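You operate a simulated robot arm through the tools that you are given. There is no shell and no other tool.

Carry out the task below with a simulated robot arm. There is one attempt and no reset: what you move stays moved.

## Task
The elbow cuff has slipped and leaks. Refit it and bring the suction back to 5.0.
Fine: shut the damper before you slacken the cuff knob; push the cuff home and tighten the knob.

It is judged by the outcome, as a careful person would: the job done as asked, and still so three seconds after it is handed in. It fails if anything else is knocked over, pushed out of place, dropped, spilled or broken.

## Robot
A 7-joint arm with a two-finger parallel gripper, fixed in place. Base frame: the origin is at the foot of the arm, x ahead of it, y to its left, z up. Readings come in m, degrees, newtons and seconds.
Its first joint turns from -166.0 to 166.0 degrees. Payload 4.4 kg.
Tool frame: the origin (TCP) lies between the finger pads and is the grasp point; the fingertips stand 0.023 m ahead of it; z points along the fingers, y is the line along which they close. Largest opening 0.094 m; finger width 0.038, thickness 0.01; the body of the gripper, 0.054 by 0.096 m, starts 0.039 m behind the TCP.
Orientation is told as [roll, pitch, yaw] about the base's x, y, z axes, in that order, counted from this pose: with the fingers straight down and closing along the base's y, the tool's x points along the base's -x, its y along +y and its z along -z.

## Interface
- The arm moves only by the tool play_rows. Its argument "series" is a list of rows, each a list of 7 numbers: the shift along the tool's x, y, z in mm, then the turn, a rotation vector about the tool's x, y, z in degrees, then the opening in per cent of the stroke, from 0 (shut) to 100 (fully open). In form: [[tx, ty, tz, wx, wy, wz, gripper], ...]. A call has 1 to 20 rows; each row shifts and turns the commanded pose from where the row before left it, along the tool's axes as they then stand. Rows are played at 5 a second. More than 0.05 m and 8.6 degrees between two rows, or a gripper value outside its range, and nothing of the call is played. A pose out of reach is approached as far as the arm can. The call stops where the force on the tool passes 90 N (or 10 N more than at its start, if that is more) or the arm is blocked; 0.2 s more then pass. Each finger travels about 0.072 m/s and halts on what it meets, pressing with about 22 N; the grip force reading is that of the motor and also rises with nothing between the fingers. The clock runs only during rows and for 0.2 s after the last one: add rows that do not move to give the fingers time. The reply holds the time, the measured pose of the TCP, the force on the tool along the base axes, the opening and the grip force, in the units named above and with some noise, with the torque about the TCP (base axes, N m) and any sound that the robot's microphone picked up, and new pictures: "views" is both (left out), scene, wrist or none.
- Cameras (640 x 400 px; columns grow to the right, rows downward): "scene" is fixed at [0.0483, 0.4975, 1.4487]; the picture's right is [-0.30, -0.95, 0.00], its down [-0.58, 0.19, -0.79] and it looks along [0.75, -0.24, -0.61] (base axes); focal length 358 px, centre (320, 200). "wrist" rides on the gripper at [0.086, 0.016, -0.074] in the tool frame; the picture's right is [-0.18, 0.98, 0.00], its down [-0.58, -0.11, -0.81] and it looks along [-0.79, -0.15, 0.59] (tool axes); focal length 243 px, centre (320, 200). There is no depth. A picture from a camera that has moved, and an enlarged one, comes with that camera's place and axes in the base frame and with its lens.
- close_up(camera, box): a new picture of the part [left, top, right, bottom] of that camera's present view, enlarged. No time passes.
- finish_job(): hands the job in; it is judged then, once.

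Places have to be worked out from the pictures, the camera data and where the tool is seen. Open the gripper and draw the arm clear of the work before you hand the job in, unless the task says otherwise.

The tools are called after "Emit:" by a JSON object that holds its "fn" and its "kwargs". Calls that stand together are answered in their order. play_rows: Moves the arm, as the interface text tells. Its arguments: {"type":"object","properties":{"series":{"type":"array","items":{"type":"array","items":{"type":"number"}}},"views":{"type":"string","enum":["both","scene","wrist","none"]}},"required":["series"]} The other tools are called the same way: close_up (camera, box) takes an enlarged picture of a part of a camera's view; finish_job () hands the job in.

At the start:

```text
t: 0.0
eef_pos: [0.6104, 0.2882, 1.0616]
orientation: [0.0, 0.0, 0.0]
ft_force: [-0.9, -0.8, -0.3]
moment: [0.0, 0.01, 0.02]
opening: 0.0939
grip_force: 0.0
```

scene: 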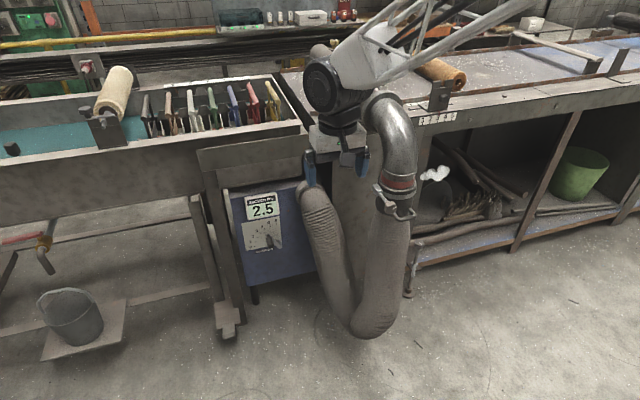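
wrist: 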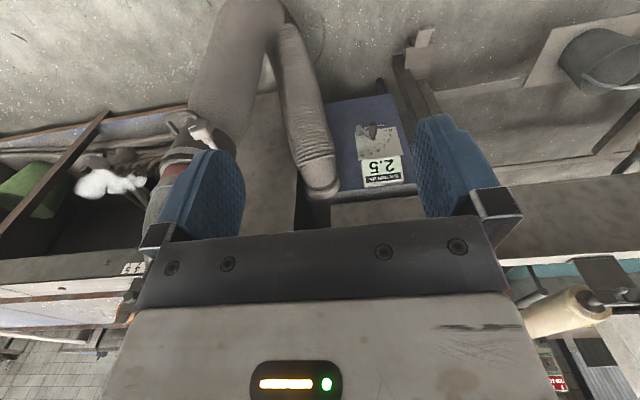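

I'll begin by looking closely at the elbow, cuff, knob and the gauge/damper panel before moving anything.

Emit:
{"fn": "close_up", "kwargs": {"camera": "scene", "box": [340, 80, 460, 230]}}

Emit:
{"fn": "close_up", "kwargs": {"camera": "scene", "box": [210, 160, 340, 270]}}

Emit:
{"fn": "close_up", "kwargs": {"camera": "wrist", "box": [80, 60, 260, 260]}}

Emit:
{"fn": "close_up", "kwargs": {"camera": "wrist", "box": [280, 60, 460, 220]}}

```text
2.67 times, centred on (400, 155) of scene
camera zoom: at [0.0483, 0.4975, 1.4487], right [-0.3, -0.95, 0.0], down [-0.58, 0.19, -0.79], along [0.75, -0.24, -0.61], focal length 956 px, centre (107, 320)
```

zoom: 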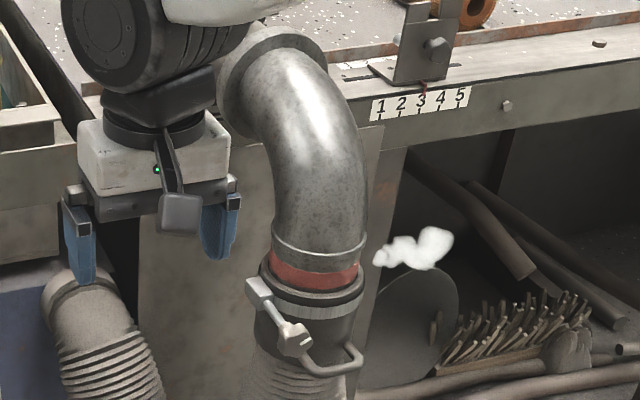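

```text
3.64 times, centred on (275, 215) of scene
camera zoom: at [0.0483, 0.4975, 1.4487], right [-0.3, -0.95, 0.0], down [-0.58, 0.19, -0.79], along [0.75, -0.24, -0.61], focal length 1304 px, centre (484, 146)
```

zoom: 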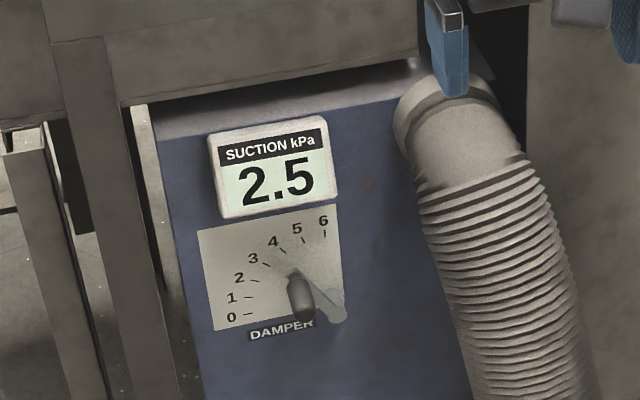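

```text
2.00 times, centred on (170, 160) of wrist
camera zoom: at [0.524, 0.3045, 1.1345], right [0.18, 0.98, 0.0], down [0.58, -0.11, 0.81], along [0.79, -0.15, -0.59], focal length 485 px, centre (620, 280)
```

zoom: 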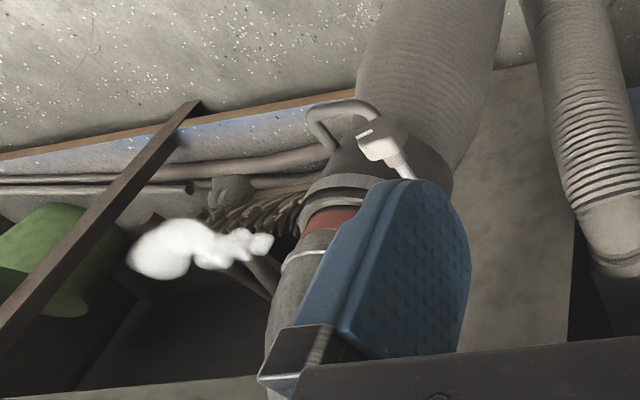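

```text
2.50 times, centred on (370, 140) of wrist
camera zoom: at [0.524, 0.3045, 1.1345], right [0.18, 0.98, 0.0], down [0.58, -0.11, 0.81], along [0.79, -0.15, -0.59], focal length 606 px, centre (195, 350)
```

zoom: 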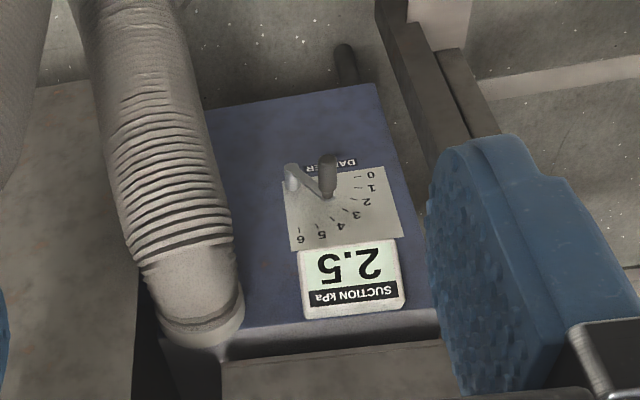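

The lever appears to sit near 4 with a peg handle sticking out toward the robot, and my estimate for its pivot is about (1.10, 0.34, 0.40). The cuff has slipped, showing a red band at about (0.73, 0.06, 0.91). I'll draw back and up a little to get an unobstructed wrist view of the cuff.

Emit:
{"fn": "play_rows", "kwargs": {"series": [[30, -30, -25, 0, 0, 0, 100], [30, -30, -25, 0, 0, 0, 100], [30, -30, -25, 0, 0, 0, 100], [30, -30, -25, 0, 0, 0, 100], [0, -30, 0, 0, 0, 0, 100], [0, 0, 0, 0, 0, 0, 100]], "views": "both"}}

```text
t: 1.4
eef_pos: [0.4918, 0.1416, 1.1602]
orientation: [-0.1, 0.0, -0.1]
ft_force: [-0.2, -0.5, 0.0]
moment: [-0.04, 0.04, 0.04]
opening: 0.094
grip_force: 0.0
camera wrist: at [0.4043, 0.1584, 1.2336], right [0.18, 0.98, 0.0], down [0.58, -0.11, 0.81], along [0.79, -0.15, -0.59], focal length 243 px, centre (320, 200)
```

scene: 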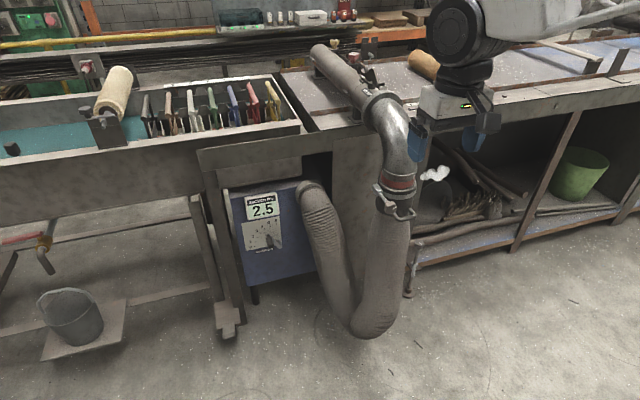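
wrist: 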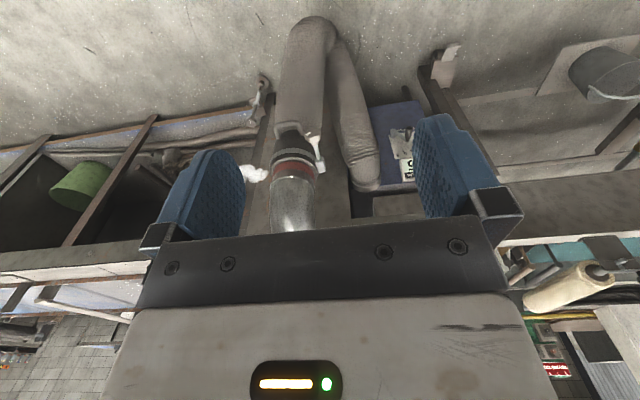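

Emit:
{"fn": "close_up", "kwargs": {"camera": "wrist", "box": [240, 90, 360, 240]}}

Emit:
{"fn": "close_up", "kwargs": {"camera": "scene", "box": [340, 90, 450, 230]}}

Emit:
{"fn": "close_up", "kwargs": {"camera": "scene", "box": [300, 30, 430, 140]}}

Emit:
{"fn": "close_up", "kwargs": {"camera": "scene", "box": [235, 180, 305, 265]}}

```text
2.67 times, centred on (300, 165) of wrist
camera zoom: at [0.4043, 0.1584, 1.2336], right [0.18, 0.98, 0.0], down [0.58, -0.11, 0.81], along [0.79, -0.15, -0.59], focal length 647 px, centre (373, 293)
```

zoom: 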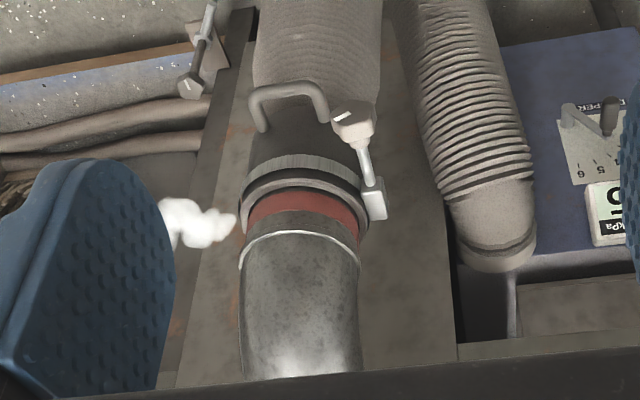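

```text
2.86 times, centred on (395, 160) of scene
camera zoom: at [0.0483, 0.4975, 1.4487], right [-0.3, -0.95, 0.0], down [-0.58, 0.19, -0.79], along [0.75, -0.24, -0.61], focal length 1024 px, centre (106, 314)
```

zoom: 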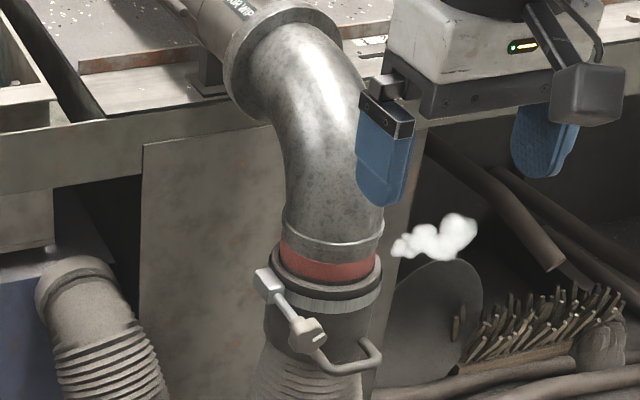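

```text
3.64 times, centred on (365, 85) of scene
camera zoom: at [0.0483, 0.4975, 1.4487], right [-0.3, -0.95, 0.0], down [-0.58, 0.19, -0.79], along [0.75, -0.24, -0.61], focal length 1304 px, centre (156, 618)
```

zoom: 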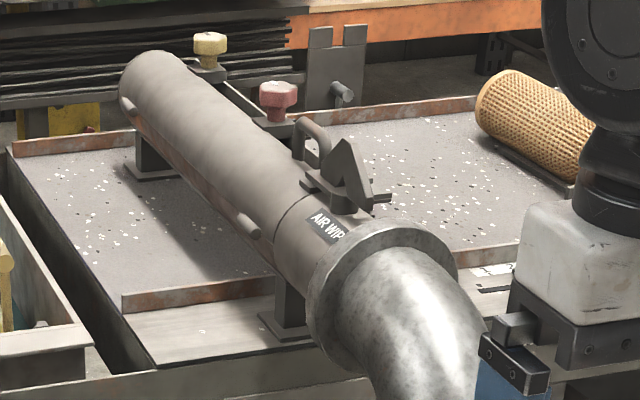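

```text
4.71 times, centred on (270, 222) of scene
camera zoom: at [0.0483, 0.4975, 1.4487], right [-0.3, -0.95, 0.0], down [-0.58, 0.19, -0.79], along [0.75, -0.24, -0.61], focal length 1687 px, centre (555, 94)
```

zoom: 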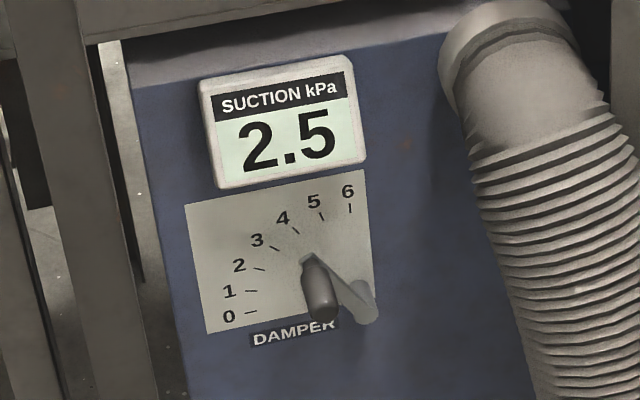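

The cuff clamp is now clear: the clamp block is at about (0.796, 0.086, 0.84) with the shaft running toward the robot and the knob at about (0.70, 0.088, 0.85). The D-handle is lower, near (0.71, 0.03, 0.79). Next I'll move left and down in free space, tool still pointing down, to get a close look at the damper.

Emit:
{"fn": "play_rows", "kwargs": {"series": [[0, 40, 0, 0, 0, 0, 100], [0, 40, 0, 0, 0, 0, 100], [0, 40, 0, 0, 0, 0, 100], [0, 40, 0, 0, 0, 0, 100], [0, 40, 0, 0, 0, 0, 100], [0, 40, 0, 0, 0, 0, 100], [-10, 0, 45, 0, 0, 0, 100], [-10, 0, 45, 0, 0, 0, 100], [-10, 0, 45, 0, 0, 0, 100], [-10, 0, 45, 0, 0, 0, 100], [-10, 0, 45, 0, 0, 0, 100], [-10, 0, 45, 0, 0, 0, 100], [-10, 0, 45, 0, 0, 0, 100], [-10, 0, 45, 0, 0, 0, 100], [0, 0, 0, 0, 0, 0, 100]], "views": "both"}}

```text
t: 4.6
eef_pos: [0.573, 0.3784, 0.7998]
orientation: [0.0, 0.0, 0.0]
ft_force: [-0.2, -0.1, 0.5]
moment: [0.02, 0.02, 0.0]
opening: 0.0944
grip_force: 0.0
camera wrist: at [0.4866, 0.3949, 0.8726], right [0.18, 0.98, 0.0], down [0.58, -0.11, 0.81], along [0.79, -0.15, -0.59], focal length 243 px, centre (320, 200)
```

scene: 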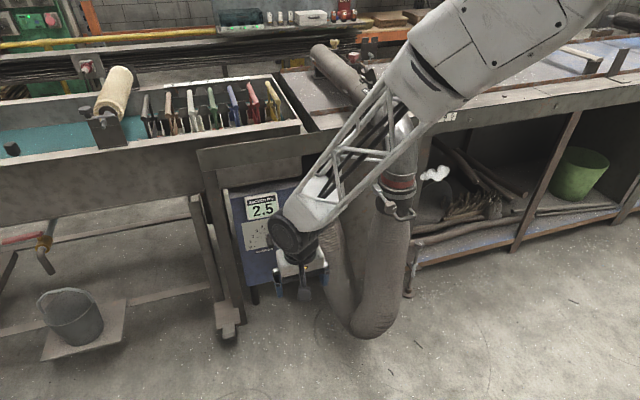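
wrist: 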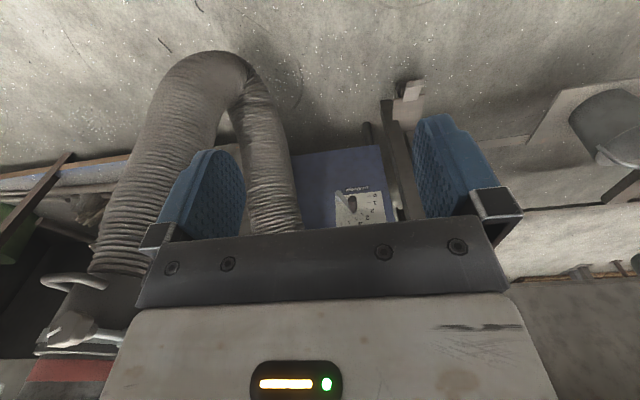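

The dial is partly visible between the fingers. I'll zoom in on it and the surroundings.

Emit:
{"fn": "close_up", "kwargs": {"camera": "wrist", "box": [230, 90, 430, 240]}}

Emit:
{"fn": "close_up", "kwargs": {"camera": "wrist", "box": [300, 160, 420, 235]}}

Emit:
{"fn": "close_up", "kwargs": {"camera": "wrist", "box": [20, 250, 160, 390]}}

```text
2.67 times, centred on (330, 165) of wrist
camera zoom: at [0.4866, 0.3949, 0.8726], right [0.18, 0.98, 0.0], down [0.58, -0.11, 0.81], along [0.79, -0.15, -0.59], focal length 647 px, centre (293, 293)
```

zoom: 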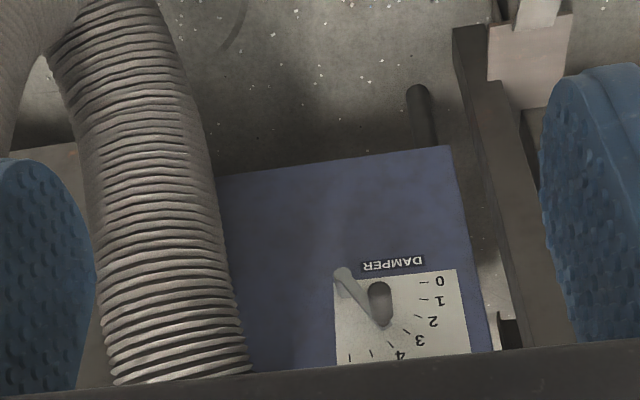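

```text
5.33 times, centred on (360, 198) of wrist
camera zoom: at [0.4866, 0.3949, 0.8726], right [0.18, 0.98, 0.0], down [0.58, -0.11, 0.81], along [0.79, -0.15, -0.59], focal length 1294 px, centre (107, 213)
```

zoom: 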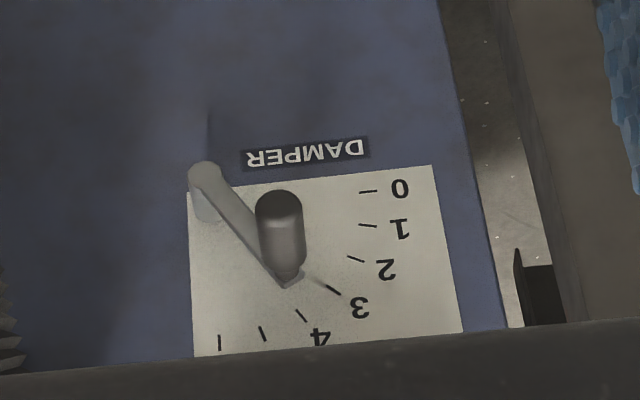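

```text
2.86 times, centred on (90, 320) of wrist
camera zoom: at [0.4866, 0.3949, 0.8726], right [0.18, 0.98, 0.0], down [0.58, -0.11, 0.81], along [0.79, -0.15, -0.59], focal length 693 px, centre (977, -143)
```

zoom: 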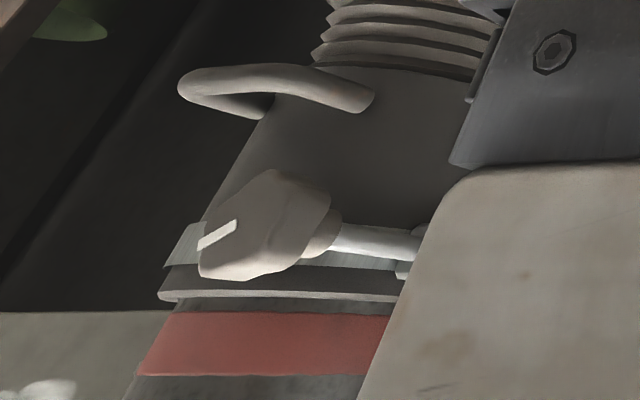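

The peg handle runs from about (1.02, 0.382, 0.48) to (1.08, 0.383, 0.487), and the pivot is near (1.085, 0.339, 0.41). "0" lies to the left of the pivot and 6 above it. There is free space around me, so I'll pitch the tool in place to point forward (+x).

Emit:
{"fn": "play_rows", "kwargs": {"series": [[0, 0, 0, 0, -8.182, 0, 100], [0, 0, 0, 0, -8.182, 0, 100], [0, 0, 0, 0, -8.182, 0, 100], [0, 0, 0, 0, -8.182, 0, 100], [0, 0, 0, 0, -8.182, 0, 100], [0, 0, 0, 0, -8.182, 0, 100], [0, 0, 0, 0, -8.182, 0, 100], [0, 0, 0, 0, -8.182, 0, 100], [0, 0, 0, 0, -8.182, 0, 100], [0, 0, 0, 0, -8.182, 0, 100], [0, 0, 0, 0, -8.182, 0, 100], [0, 0, 0, 0, 0, 0, 100]], "views": "both"}}

```text
t: 7.2
eef_pos: [0.5714, 0.3785, 0.8015]
orientation: [154.7, -89.9, -154.6]
ft_force: [0.5, 0.1, -1.0]
moment: [0.01, 0.02, 0.0]
opening: 0.0939
grip_force: 0.1
camera wrist: at [0.496, 0.3939, 0.7138], right [0.0, 0.98, 0.18], down [-0.81, -0.11, 0.58], along [0.59, -0.15, 0.79], focal length 243 px, centre (320, 200)
```

scene: 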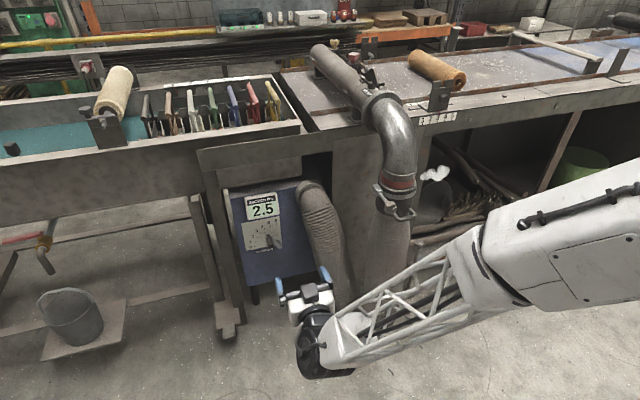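
wrist: 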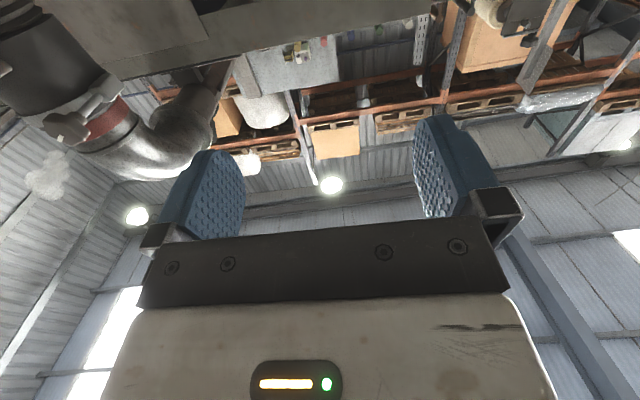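

The tool now points along +x and the display stays visible from the scene camera. I'll move down and forward in free space to about (0.87, 0.38, 0.485), well short of the peg.

Emit:
{"fn": "play_rows", "kwargs": {"series": [[35, 0, 20, 0, 0, 0, 100], [35, 0, 30, 0, 0, 0, 100], [35, 0, 35, 0, 0, 0, 100], [35, 0, 35, 0, 0, 0, 100], [35, 0, 35, 0, 0, 0, 100], [35, 0, 35, 0, 0, 0, 100], [35, 0, 35, 0, 0, 0, 100], [35, 0, 35, 0, 0, 0, 100], [36, 3, 35, 0, 0, 0, 100], [0, 0, 0, 0, 0, 0, 100]], "views": "both"}}

```text
refused: row 9 steps farther than a row can; nothing moved
```

Row 9 was slightly too long a step, so nothing moved. I'll replay it with smaller steps.

Emit:
{"fn": "play_rows", "kwargs": {"series": [[35, 0, 20, 0, 0, 0, 100], [35, 0, 30, 0, 0, 0, 100], [35, 0, 34, 0, 0, 0, 100], [35, 0, 34, 0, 0, 0, 100], [35, 0, 34, 0, 0, 0, 100], [35, 0, 34, 0, 0, 0, 100], [35, 0, 34, 0, 0, 0, 100], [35, 0, 34, 0, 0, 0, 100], [35, 3, 34, 0, 0, 0, 100], [0, 0, 10, 0, 0, 0, 100], [0, 0, 0, 0, 0, 0, 100]], "views": "both"}}

```text
t: 9.6
eef_pos: [0.8722, 0.3826, 0.4827]
orientation: [28.3, -90.0, -28.2]
ft_force: [0.4, -0.1, -0.1]
moment: [0.0, -0.03, -0.01]
opening: 0.0938
grip_force: 0.0
camera wrist: at [0.7961, 0.3994, 0.3956], right [0.0, 0.98, 0.18], down [-0.81, -0.11, 0.58], along [0.59, -0.15, 0.79], focal length 243 px, centre (320, 200)
```

scene: 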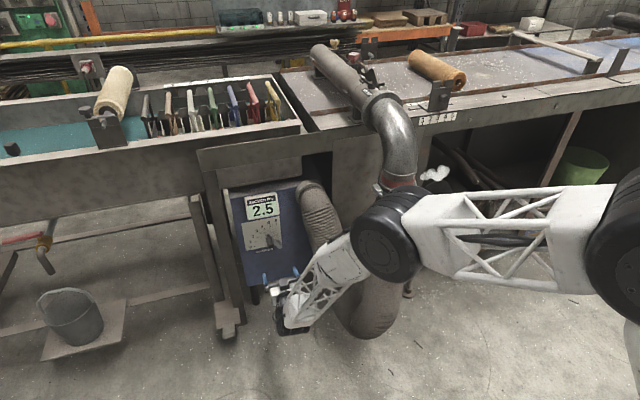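
wrist: 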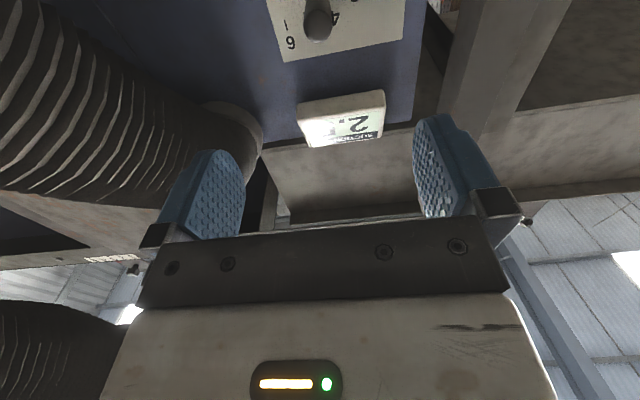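

Emit:
{"fn": "close_up", "kwargs": {"camera": "wrist", "box": [240, 0, 440, 150]}}

Emit:
{"fn": "close_up", "kwargs": {"camera": "scene", "box": [220, 180, 340, 340]}}

```text
2.67 times, centred on (340, 75) of wrist
camera zoom: at [0.7961, 0.3994, 0.3956], right [0.0, 0.98, 0.18], down [-0.81, -0.11, 0.58], along [0.59, -0.15, 0.79], focal length 647 px, centre (267, 533)
```

zoom: 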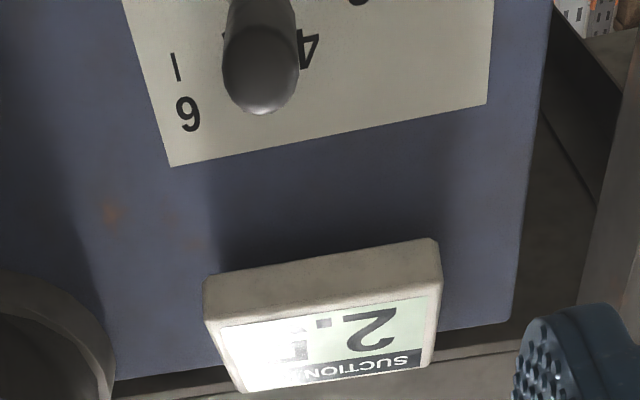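

```text
2.50 times, centred on (280, 260) of scene
camera zoom: at [0.0483, 0.4975, 1.4487], right [-0.3, -0.95, 0.0], down [-0.58, 0.19, -0.79], along [0.75, -0.24, -0.61], focal length 896 px, centre (420, 50)
```

zoom: 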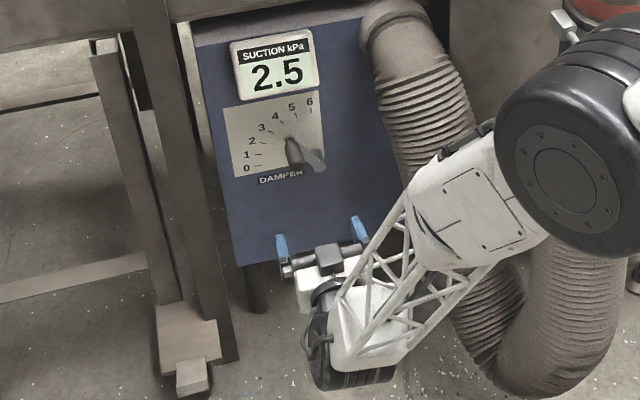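

Emit:
{"fn": "close_up", "kwargs": {"camera": "scene", "box": [330, 130, 490, 300]}}

Emit:
{"fn": "close_up", "kwargs": {"camera": "wrist", "box": [0, 200, 200, 400]}}

```text
2.35 times, centred on (410, 215) of scene
camera zoom: at [0.0483, 0.4975, 1.4487], right [-0.3, -0.95, 0.0], down [-0.58, 0.19, -0.79], along [0.75, -0.24, -0.61], focal length 844 px, centre (108, 165)
```

zoom: 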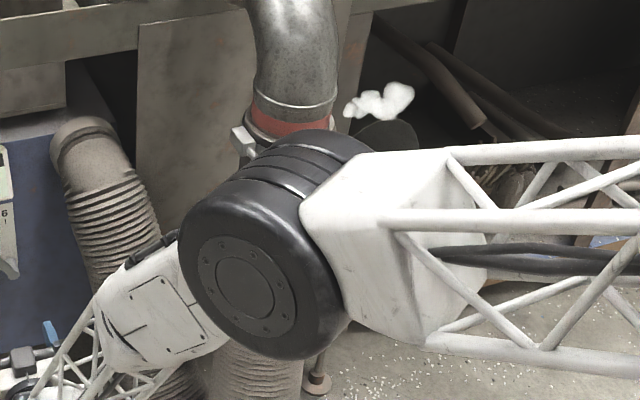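

```text
2.00 times, centred on (100, 300) of wrist
camera zoom: at [0.7961, 0.3994, 0.3956], right [0.0, 0.98, 0.18], down [-0.81, -0.11, 0.58], along [0.59, -0.15, 0.79], focal length 485 px, centre (760, 0)
```

zoom: 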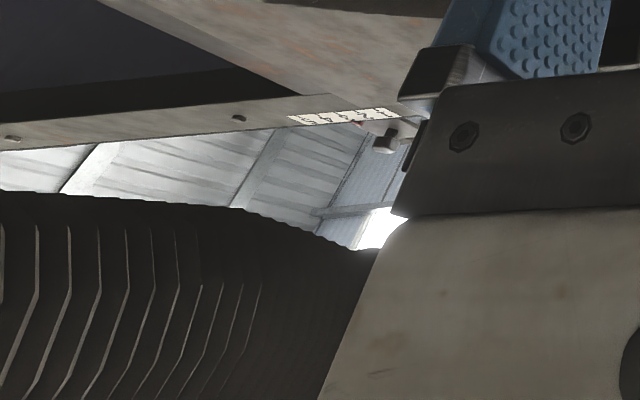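

The peg tip is now pinned down at about (1.03, 0.383, 0.472). I'll roll the tool -30° so the fingers close along the lever's travel direction, then come forward part way and check the arm's elbow against the cuff.

Emit:
{"fn": "play_rows", "kwargs": {"series": [[0, 0, 0, 0, 0, -7.5, 100], [0, 0, 0, 0, 0, -7.5, 100], [0, 0, 0, 0, 0, -7.5, 100], [0, 0, 0, 0, 0, -7.5, 100], [7, 4, 20, 0, 0, 0, 100], [0, 0, 25, 0, 0, 0, 100], [0, 0, 25, 0, 0, 0, 100], [0, 0, 0, 0, 0, 0, 100]], "views": "both"}}

```text
t: 11.4
eef_pos: [0.9395, 0.3801, 0.4785]
orientation: [-89.9, -59.9, 89.9]
ft_force: [1.0, -0.4, -0.3]
moment: [0.0, -0.01, 0.01]
opening: 0.094
grip_force: 0.1
camera wrist: at [0.8641, 0.351, 0.3945], right [0.0, 0.94, -0.33], down [-0.81, 0.2, 0.56], along [0.59, 0.27, 0.76], focal length 243 px, centre (320, 200)
```

scene: 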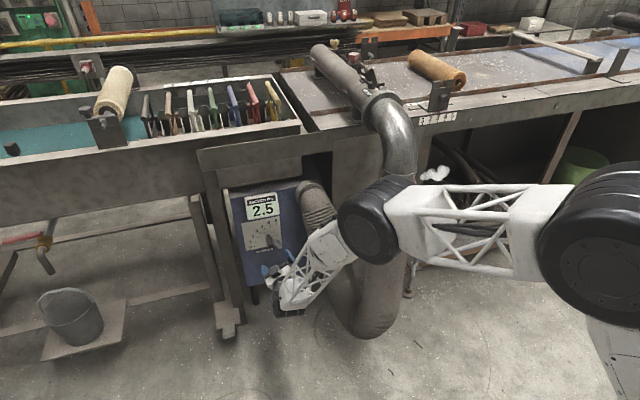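
wrist: 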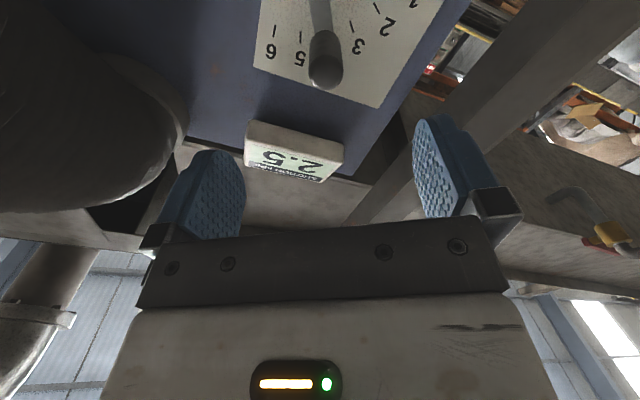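

Emit:
{"fn": "close_up", "kwargs": {"camera": "scene", "box": [250, 150, 450, 320]}}

Emit:
{"fn": "close_up", "kwargs": {"camera": "wrist", "box": [0, 180, 200, 400]}}

Emit:
{"fn": "close_up", "kwargs": {"camera": "wrist", "box": [220, 0, 460, 200]}}

```text
2.35 times, centred on (350, 235) of scene
camera zoom: at [0.0483, 0.4975, 1.4487], right [-0.3, -0.95, 0.0], down [-0.58, 0.19, -0.79], along [0.75, -0.24, -0.61], focal length 844 px, centre (249, 118)
```

zoom: 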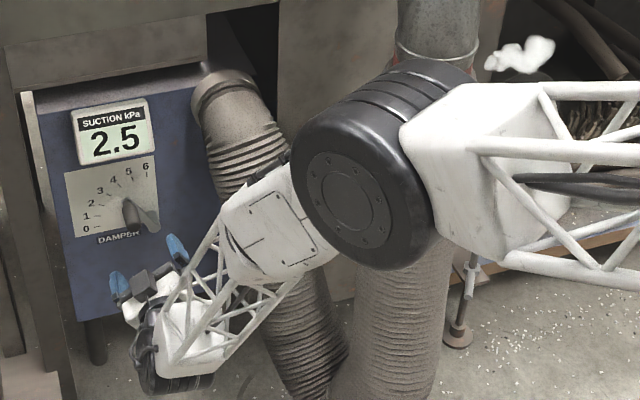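

```text
1.82 times, centred on (100, 290) of wrist
camera zoom: at [0.8641, 0.351, 0.3945], right [0.0, 0.94, -0.33], down [-0.81, 0.2, 0.56], along [0.59, 0.27, 0.76], focal length 441 px, centre (720, 36)
```

zoom: 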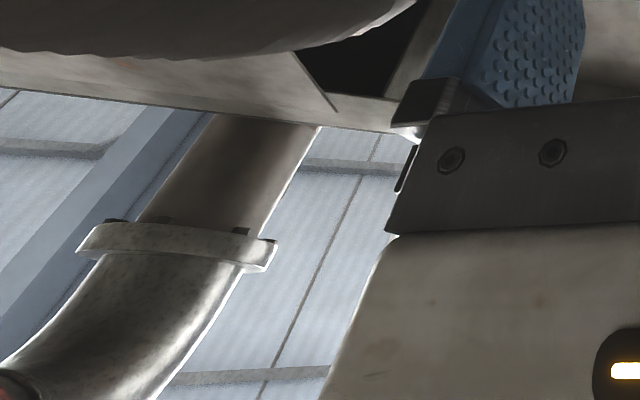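

```text
2.00 times, centred on (340, 100) of wrist
camera zoom: at [0.8641, 0.351, 0.3945], right [0.0, 0.94, -0.33], down [-0.81, 0.2, 0.56], along [0.59, 0.27, 0.76], focal length 485 px, centre (280, 400)
```

zoom: 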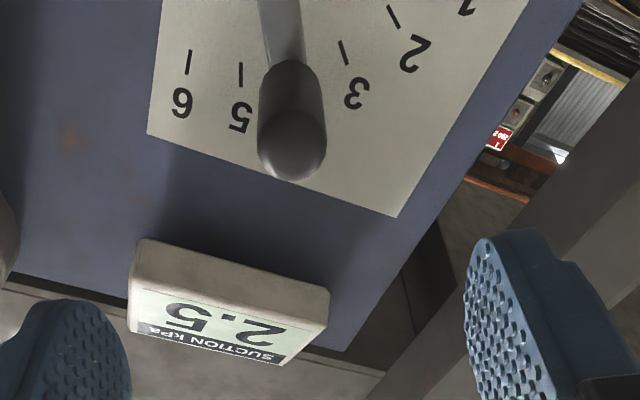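

The arm's elbow works out to roughly (0.53, 0.22, 0.97), about 0.2 m from the cuff knob, so it's clear. The newest wrist view agrees on the peg at (1.03, 0.382, 0.471). I'll correct laterally and advance 60 mm with the fingers open around the peg.

Emit:
{"fn": "play_rows", "kwargs": {"series": [[5.5, 5.5, 0, 0, 0, 0, 100], [0, 0, 20, 0, 0, 0, 100], [0, 0, 20, 0, 0, 0, 100], [0, 0, 20, 0, 0, 0, 100], [0, 0, 0, 0, 0, 0, 100]], "views": "both"}}

```text
t: 12.6
eef_pos: [0.999, 0.382, 0.4684]
orientation: [-89.9, -60.0, 89.9]
ft_force: [-0.4, 0.8, -0.5]
moment: [0.01, -0.01, 0.01]
opening: 0.094
grip_force: 0.0
camera wrist: at [0.9239, 0.3538, 0.3857], right [0.0, 0.94, -0.33], down [-0.81, 0.2, 0.56], along [0.59, 0.27, 0.76], focal length 243 px, centre (320, 200)
```

scene: 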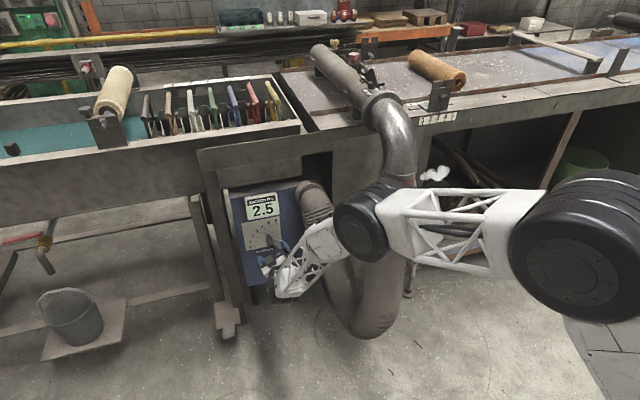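
wrist: 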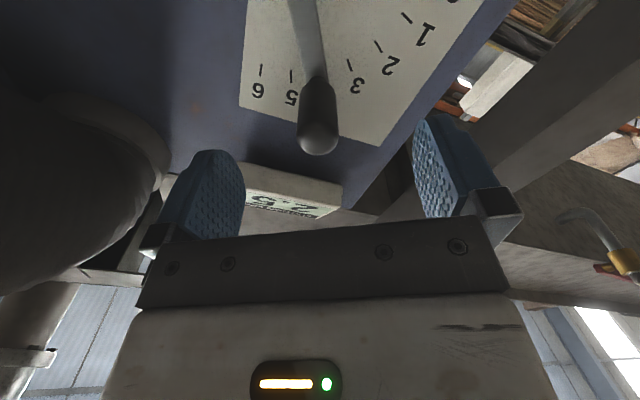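

The peg is centred between the fingers at about (1.03, 0.382, 0.469). I'll advance another 34 mm and close on it.

Emit:
{"fn": "play_rows", "kwargs": {"series": [[0, 0, 17, 0, 0, 0, 100], [0, 0, 17, 0, 0, 0, 100], [0, 0, 0, 0, 0, 0, 100]], "views": "wrist"}}

```text
t: 13.4
eef_pos: [1.0307, 0.382, 0.4703]
orientation: [-89.9, -60.1, 89.9]
ft_force: [-0.7, -0.4, -0.7]
moment: [-0.01, -0.01, 0.0]
opening: 0.094
grip_force: 0.0
camera wrist: at [0.9562, 0.3546, 0.3868], right [0.0, 0.94, -0.33], down [-0.81, 0.2, 0.56], along [0.59, 0.27, 0.76], focal length 243 px, centre (320, 200)
```

wrist: 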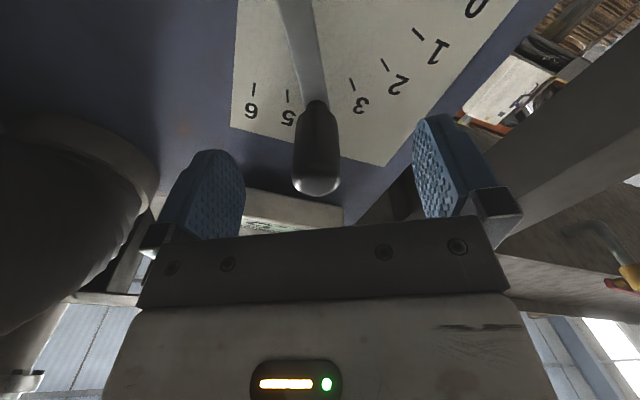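

The peg tip sits about at the TCP plane and its base is ~50 mm further on, so I'll go 13 mm deeper for a better hold and then close.

Emit:
{"fn": "play_rows", "kwargs": {"series": [[0, 0, 13, 0, 0, 0, 100], [0, 0, 0, 0, 0, 0, 60], [0, 0, 0, 0, 0, 0, 30], [0, 0, 0, 0, 0, 0, 0], [0, 0, 0, 0, 0, 0, 0], [0, 0, 0, 0, 0, 0, 0]], "views": "both"}}

```text
t: 14.8
eef_pos: [1.045, 0.3849, 0.4718]
orientation: [-90.0, -60.0, 90.0]
ft_force: [3.3, 2.2, -0.4]
moment: [0.14, 0.0, -0.01]
opening: 0.0244
grip_force: 44.7
camera wrist: at [0.9704, 0.3559, 0.3877], right [0.0, 0.94, -0.33], down [-0.81, 0.2, 0.56], along [0.59, 0.27, 0.76], focal length 243 px, centre (320, 200)
```

scene: 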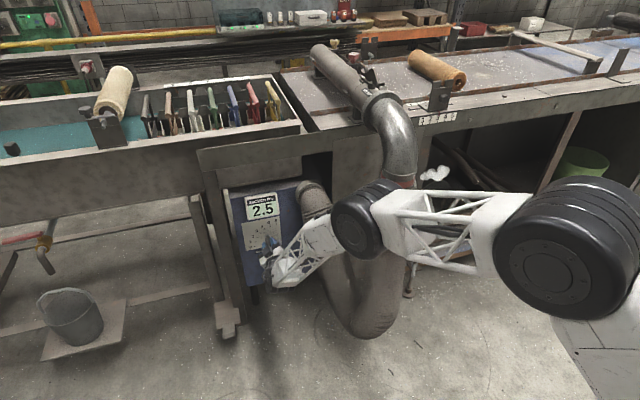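
wrist: 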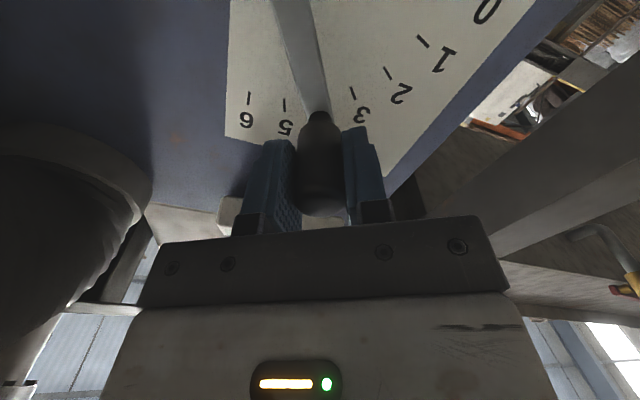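

The peg is gripped (24 mm opening). The pivot lies about 83 mm inward along tool +x, so shutting means swinging about it; I'll turn the first ~32° toward 0 along the arc, rotating the gripper with the lever.

Emit:
{"fn": "play_rows", "kwargs": {"series": [[0.2, 5.8, 0, 0, 0, -4, 0], [0.2, 5.8, 0, 0, 0, -4, 0], [0.2, 5.8, 0, 0, 0, -4, 0], [0.2, 5.8, 0, 0, 0, -4, 0], [0.2, 5.8, 0, 0, 0, -4, 0], [0.2, 5.8, 0, 0, 0, -4, 0], [0.2, 5.8, 0, 0, 0, -4, 0], [0.2, 5.8, 0, 0, 0, -4, 0]], "views": "both"}}

```text
t: 16.6
eef_pos: [1.0472, 0.4154, 0.4362]
orientation: [-89.9, -27.9, 89.9]
ft_force: [-14.7, 10.8, 6.3]
moment: [-0.07, -0.26, 0.26]
opening: 0.0245
grip_force: 45.2
camera wrist: at [0.9711, 0.3466, 0.3805], right [0.0, 0.62, -0.78], down [-0.81, 0.46, 0.37], along [0.59, 0.63, 0.5], focal length 243 px, centre (320, 200)
```

scene: 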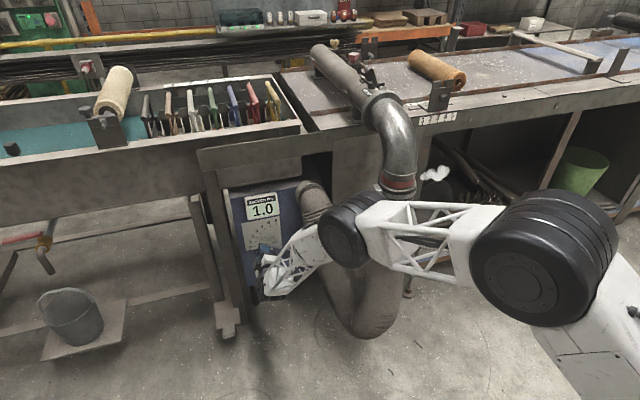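
wrist: 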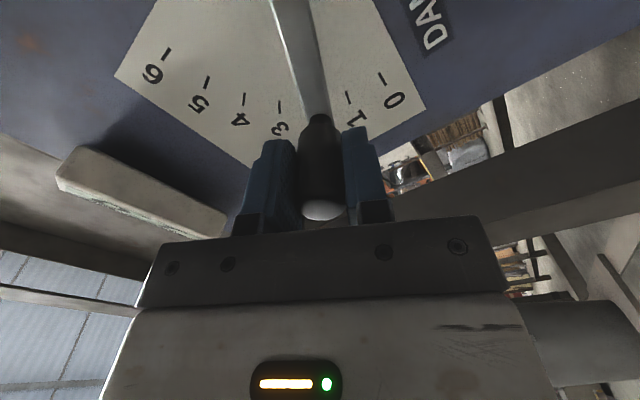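

The display has dropped to 1.0, and the force (about 12 N radially outward) says the real radius is a little larger than I used. I'll shift slightly outward and continue toward 0.

Emit:
{"fn": "play_rows", "kwargs": {"series": [[-1.3, 6.1, 0, 0, 0, -4, 0], [-0.8, 6.1, 0, 0, 0, -4, 0], [0.2, 6.1, 0, 0, 0, -4, 0], [0.2, 6.1, 0, 0, 0, -4, 0], [0.2, 6.1, 0, 0, 0, -4, 0]], "views": "both"}}

```text
t: 17.8
eef_pos: [1.0455, 0.4231, 0.4093]
orientation: [-90.0, -8.0, 89.9]
ft_force: [6.6, -36.2, -4.4]
moment: [0.03, 0.01, -0.03]
opening: 0.025
grip_force: 45.3
camera wrist: at [0.971, 0.3407, 0.3798], right [0.0, 0.32, -0.95], down [-0.81, 0.56, 0.19], along [0.59, 0.76, 0.26], focal length 243 px, centre (320, 200)
```

scene: 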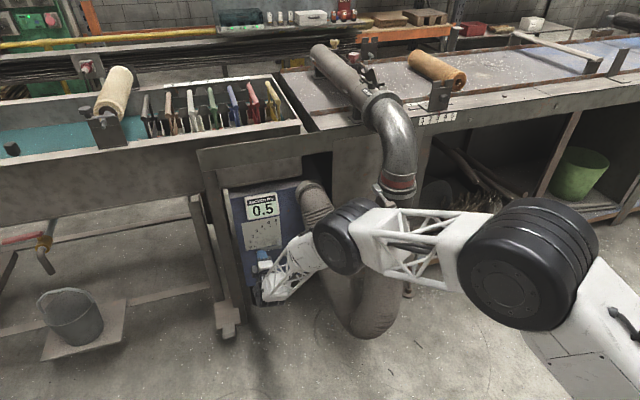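
wrist: 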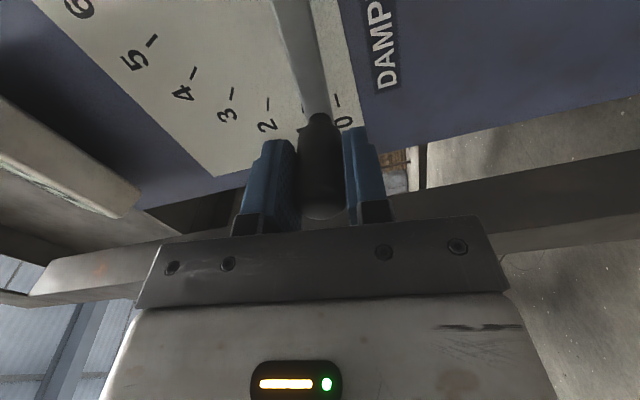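

The display reads 0.5 and the lever is close to 0; the inward force shows I overcorrected, so I'll shift back ~2 mm inward while completing the last few degrees.

Emit:
{"fn": "play_rows", "kwargs": {"series": [[2.0, 0, 0, 0, 0, 0, 0], [0.2, 5.8, 0, 0, 0, -4, 0], [0.1, 4.3, 0, 0, 0, -3, 0], [0, 0, 0, 0, 0, 0, 0]], "views": "both"}}

Emit:
{"fn": "close_up", "kwargs": {"camera": "scene", "box": [220, 180, 340, 310]}}

```text
t: 18.8
eef_pos: [1.0468, 0.4245, 0.4005]
orientation: [-90.0, -1.1, 90.0]
ft_force: [-1.0, -35.1, 2.1]
moment: [-0.03, 0.01, 0.03]
opening: 0.0243
grip_force: 45.1
camera wrist: at [0.9711, 0.3389, 0.3813], right [0.0, 0.2, -0.98], down [-0.81, 0.58, 0.12], along [0.59, 0.79, 0.16], focal length 243 px, centre (320, 200)
```

scene: 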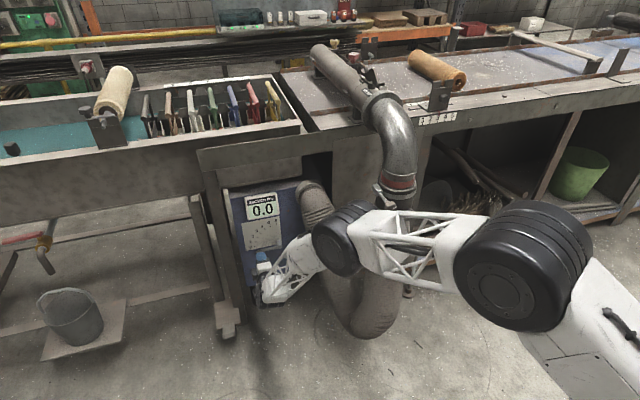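
wrist: 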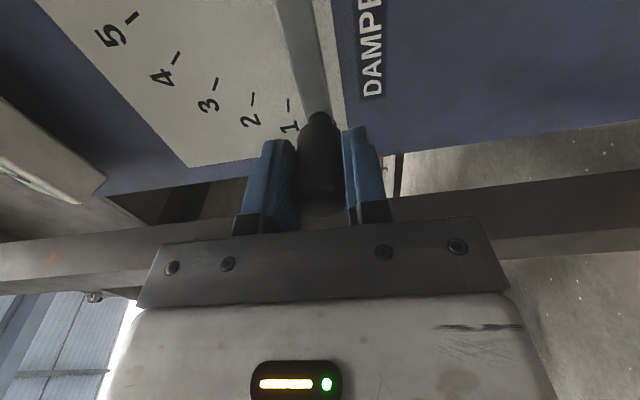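

```text
3.08 times, centred on (280, 245) of scene
camera zoom: at [0.0483, 0.4975, 1.4487], right [-0.3, -0.95, 0.0], down [-0.58, 0.19, -0.79], along [0.75, -0.24, -0.61], focal length 1103 px, centre (443, 62)
```

zoom: 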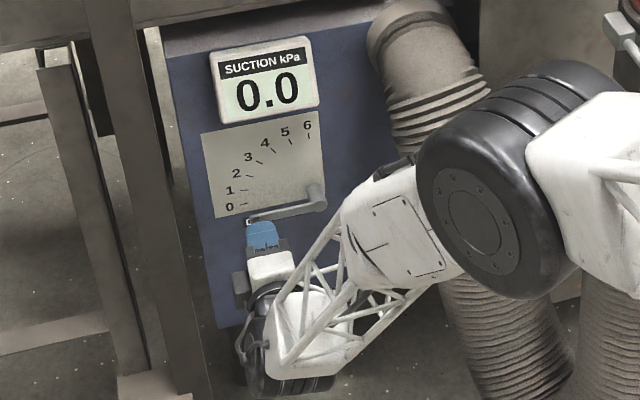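

The display reads 0.0 and the lever lies on the 0 mark. I'll relieve the residual radial load (about 2 mm inward), nudge 1.5 mm further to make sure it's fully shut, then read forces before releasing.

Emit:
{"fn": "play_rows", "kwargs": {"series": [[1.9, 0, 0, 0, 0, 0, 0], [0, 1.5, 0, 0, 0, -1, 0], [0, 0, 0, 0, 0, 0, 0]], "views": "scene"}}

```text
t: 19.6
eef_pos: [1.0466, 0.4247, 0.3996]
orientation: [-90.1, 0.0, 90.1]
ft_force: [-29.2, -16.9, 28.4]
moment: [0.0, -0.07, -0.21]
opening: 0.0248
grip_force: 45.1
```

scene: 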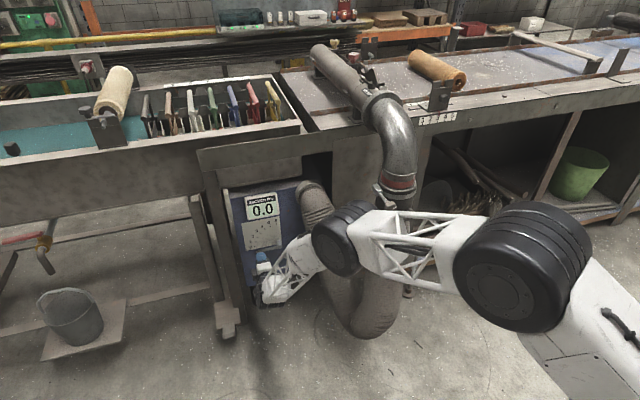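

The 28 N upward reaction means the lever is against its 0 stop, so the damper is fully shut. I'll ease off the load, open the fingers and retreat straight back.

Emit:
{"fn": "play_rows", "kwargs": {"series": [[0.9, -1.3, -1, 0, 0, 0, 0], [0, 0, 0, 0, 0, 0, 20], [0, 0, 0, 0, 0, 0, 50], [0, 0, 0, 0, 0, 0, 90], [0, 0, 0, 0, 0, 0, 90], [0, 0, -20, 0, 0, 0, 90], [0, 0, -30, 0, 0, 0, 90], [0, 0, -40, 0, 0, 0, 90], [0, 0, 0, 0, 0, 0, 90]], "views": "both"}}

Emit:
{"fn": "close_up", "kwargs": {"camera": "scene", "box": [220, 180, 340, 310]}}

```text
t: 21.6
eef_pos: [0.953, 0.4223, 0.3978]
orientation: [-90.0, 0.1, 90.0]
ft_force: [0.5, 0.5, -0.3]
moment: [-0.01, 0.01, 0.01]
opening: 0.0845
grip_force: 0.1
camera wrist: at [0.8784, 0.3368, 0.3813], right [0.0, 0.18, -0.98], down [-0.81, 0.58, 0.11], along [0.59, 0.79, 0.15], focal length 243 px, centre (320, 200)
```

scene: 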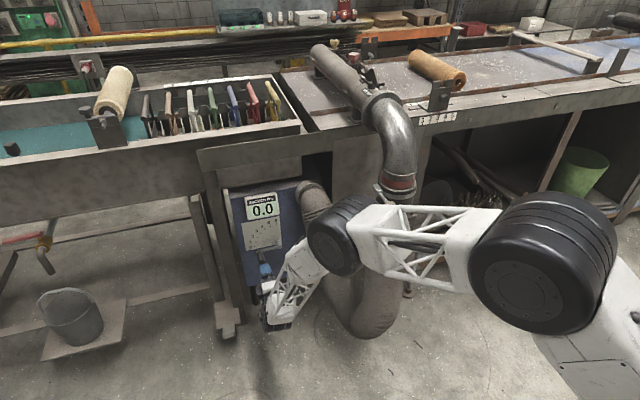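
wrist: 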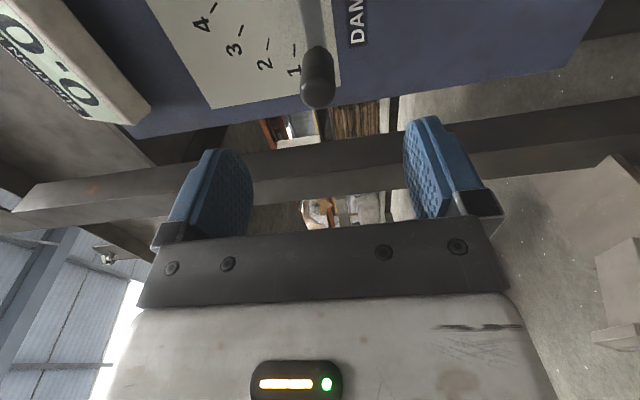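

```text
3.08 times, centred on (280, 245) of scene
camera zoom: at [0.0483, 0.4975, 1.4487], right [-0.3, -0.95, 0.0], down [-0.58, 0.19, -0.79], along [0.75, -0.24, -0.61], focal length 1103 px, centre (443, 62)
```

zoom: 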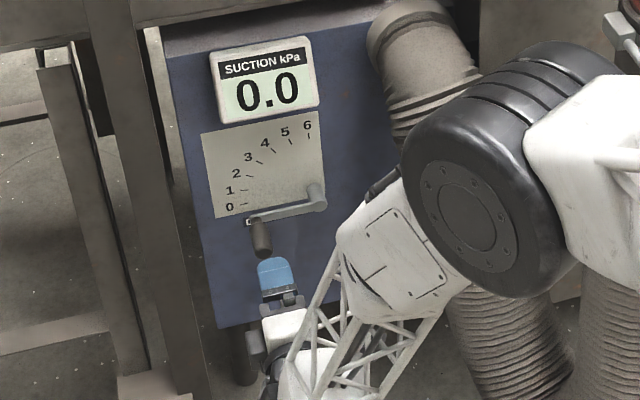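

The damper stays at 0 with the peg free. I'll back straight out and rise in free space toward knob height, staying at y≈0.42 away from the hose.

Emit:
{"fn": "play_rows", "kwargs": {"series": [[0, 0, -42, 0, 0, 0, 90], [0, 0, -42, 0, 0, 0, 90], [0, 0, -42, 0, 0, 0, 90], [0, 0, -42, 0, 0, 0, 90], [0, 0, -42, 0, 0, 0, 90], [0, 0, -42, 0, 0, 0, 90], [0, -42, -20, 0, 0, 0, 90], [0, -42, -20, 0, 0, 0, 90], [0, -42, -20, 0, 0, 0, 90], [0, -42, -20, 0, 0, 0, 90], [0, -42, -20, 0, 0, 0, 90], [0, -42, -20, 0, 0, 0, 90], [0, -42, -20, 0, 0, 0, 90], [0, -42, -20, 0, 0, 0, 90], [0, -42, -20, 0, 0, 0, 90], [0, -42, 0, 0, 0, 0, 90], [0, -30, 0, 0, 0, 0, 90], [0, 0, 0, 0, 0, 0, 90]], "views": "both"}}

```text
t: 25.4
eef_pos: [0.5249, 0.4227, 0.8509]
orientation: [-90.1, 0.1, 90.0]
ft_force: [-0.7, 0.2, -0.1]
moment: [-0.04, 0.0, 0.01]
opening: 0.0845
grip_force: 0.2
camera wrist: at [0.4501, 0.3363, 0.8326], right [0.0, 0.18, -0.98], down [-0.81, 0.58, 0.11], along [0.59, 0.79, 0.15], focal length 243 px, centre (320, 200)
```

scene: 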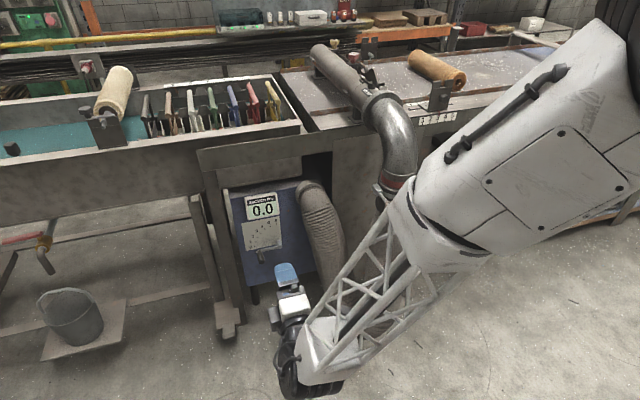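
wrist: 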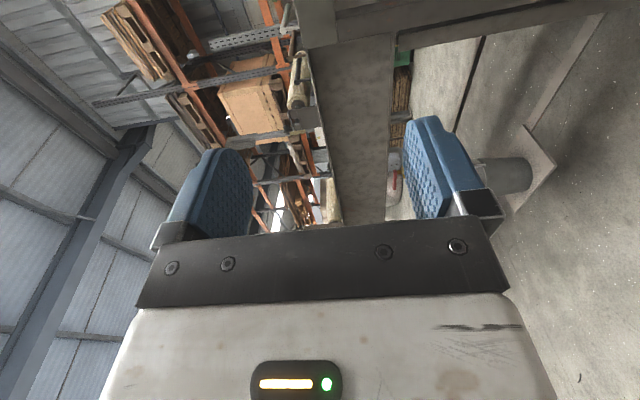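

I'm at (0.525, 0.423, 0.851), well in front of the cuff. I'll shift right to y≈0.20 and roll the tool back by +90° so that the wrist camera is under the gripper, then look at the knob.

Emit:
{"fn": "play_rows", "kwargs": {"series": [[44, 0, 0, 0, 0, 0, 90], [44, 0, 0, 0, 0, 0, 90], [44, 0, 0, 0, 0, 0, 90], [44, 0, 0, 0, 0, 0, 90], [44, 0, 0, 0, 0, 0, 90], [0, 0, 0, 0, 0, 8.2, 90], [0, 0, 0, 0, 0, 8.2, 90], [0, 0, 0, 0, 0, 8.2, 90], [0, 0, 0, 0, 0, 8.2, 90], [0, 0, 0, 0, 0, 8.2, 90], [0, 0, 0, 0, 0, 8.2, 90], [0, 0, 0, 0, 0, 8.2, 90], [0, 0, 0, 0, 0, 8.2, 90], [0, 0, 0, 0, 0, 8.2, 90], [0, 0, 0, 0, 0, 8.2, 90], [0, 0, 0, 0, 0, 8, 90], [0, 0, 0, 0, 0, 0, 90]], "views": "both"}}

```text
t: 29.0
eef_pos: [0.5238, 0.2025, 0.849]
orientation: [84.3, -90.0, -84.2]
ft_force: [-0.8, 0.4, 0.3]
moment: [0.0, 0.01, 0.03]
opening: 0.0846
grip_force: 0.1
camera wrist: at [0.4488, 0.2188, 0.7622], right [0.0, 0.98, 0.19], down [-0.81, -0.11, 0.58], along [0.59, -0.15, 0.79], focal length 243 px, centre (320, 200)
```

scene: 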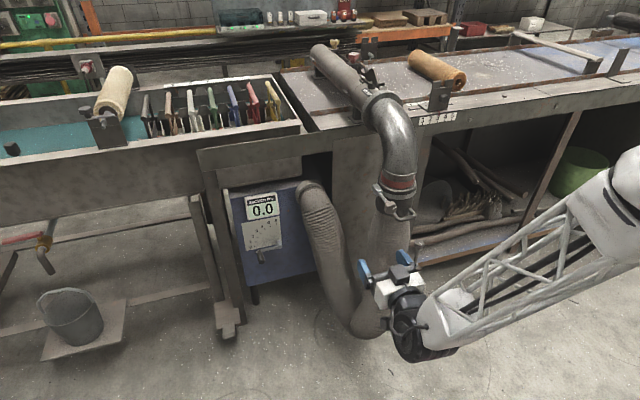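
wrist: 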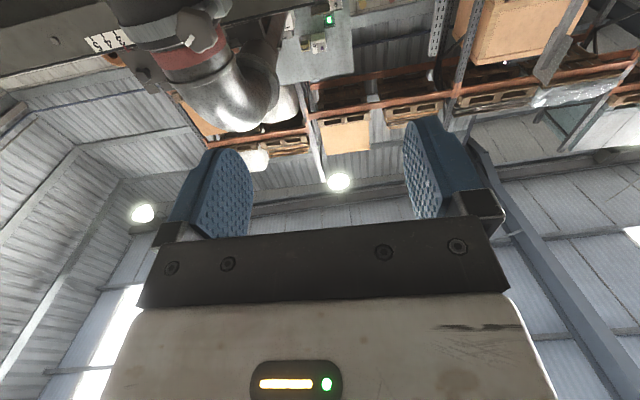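

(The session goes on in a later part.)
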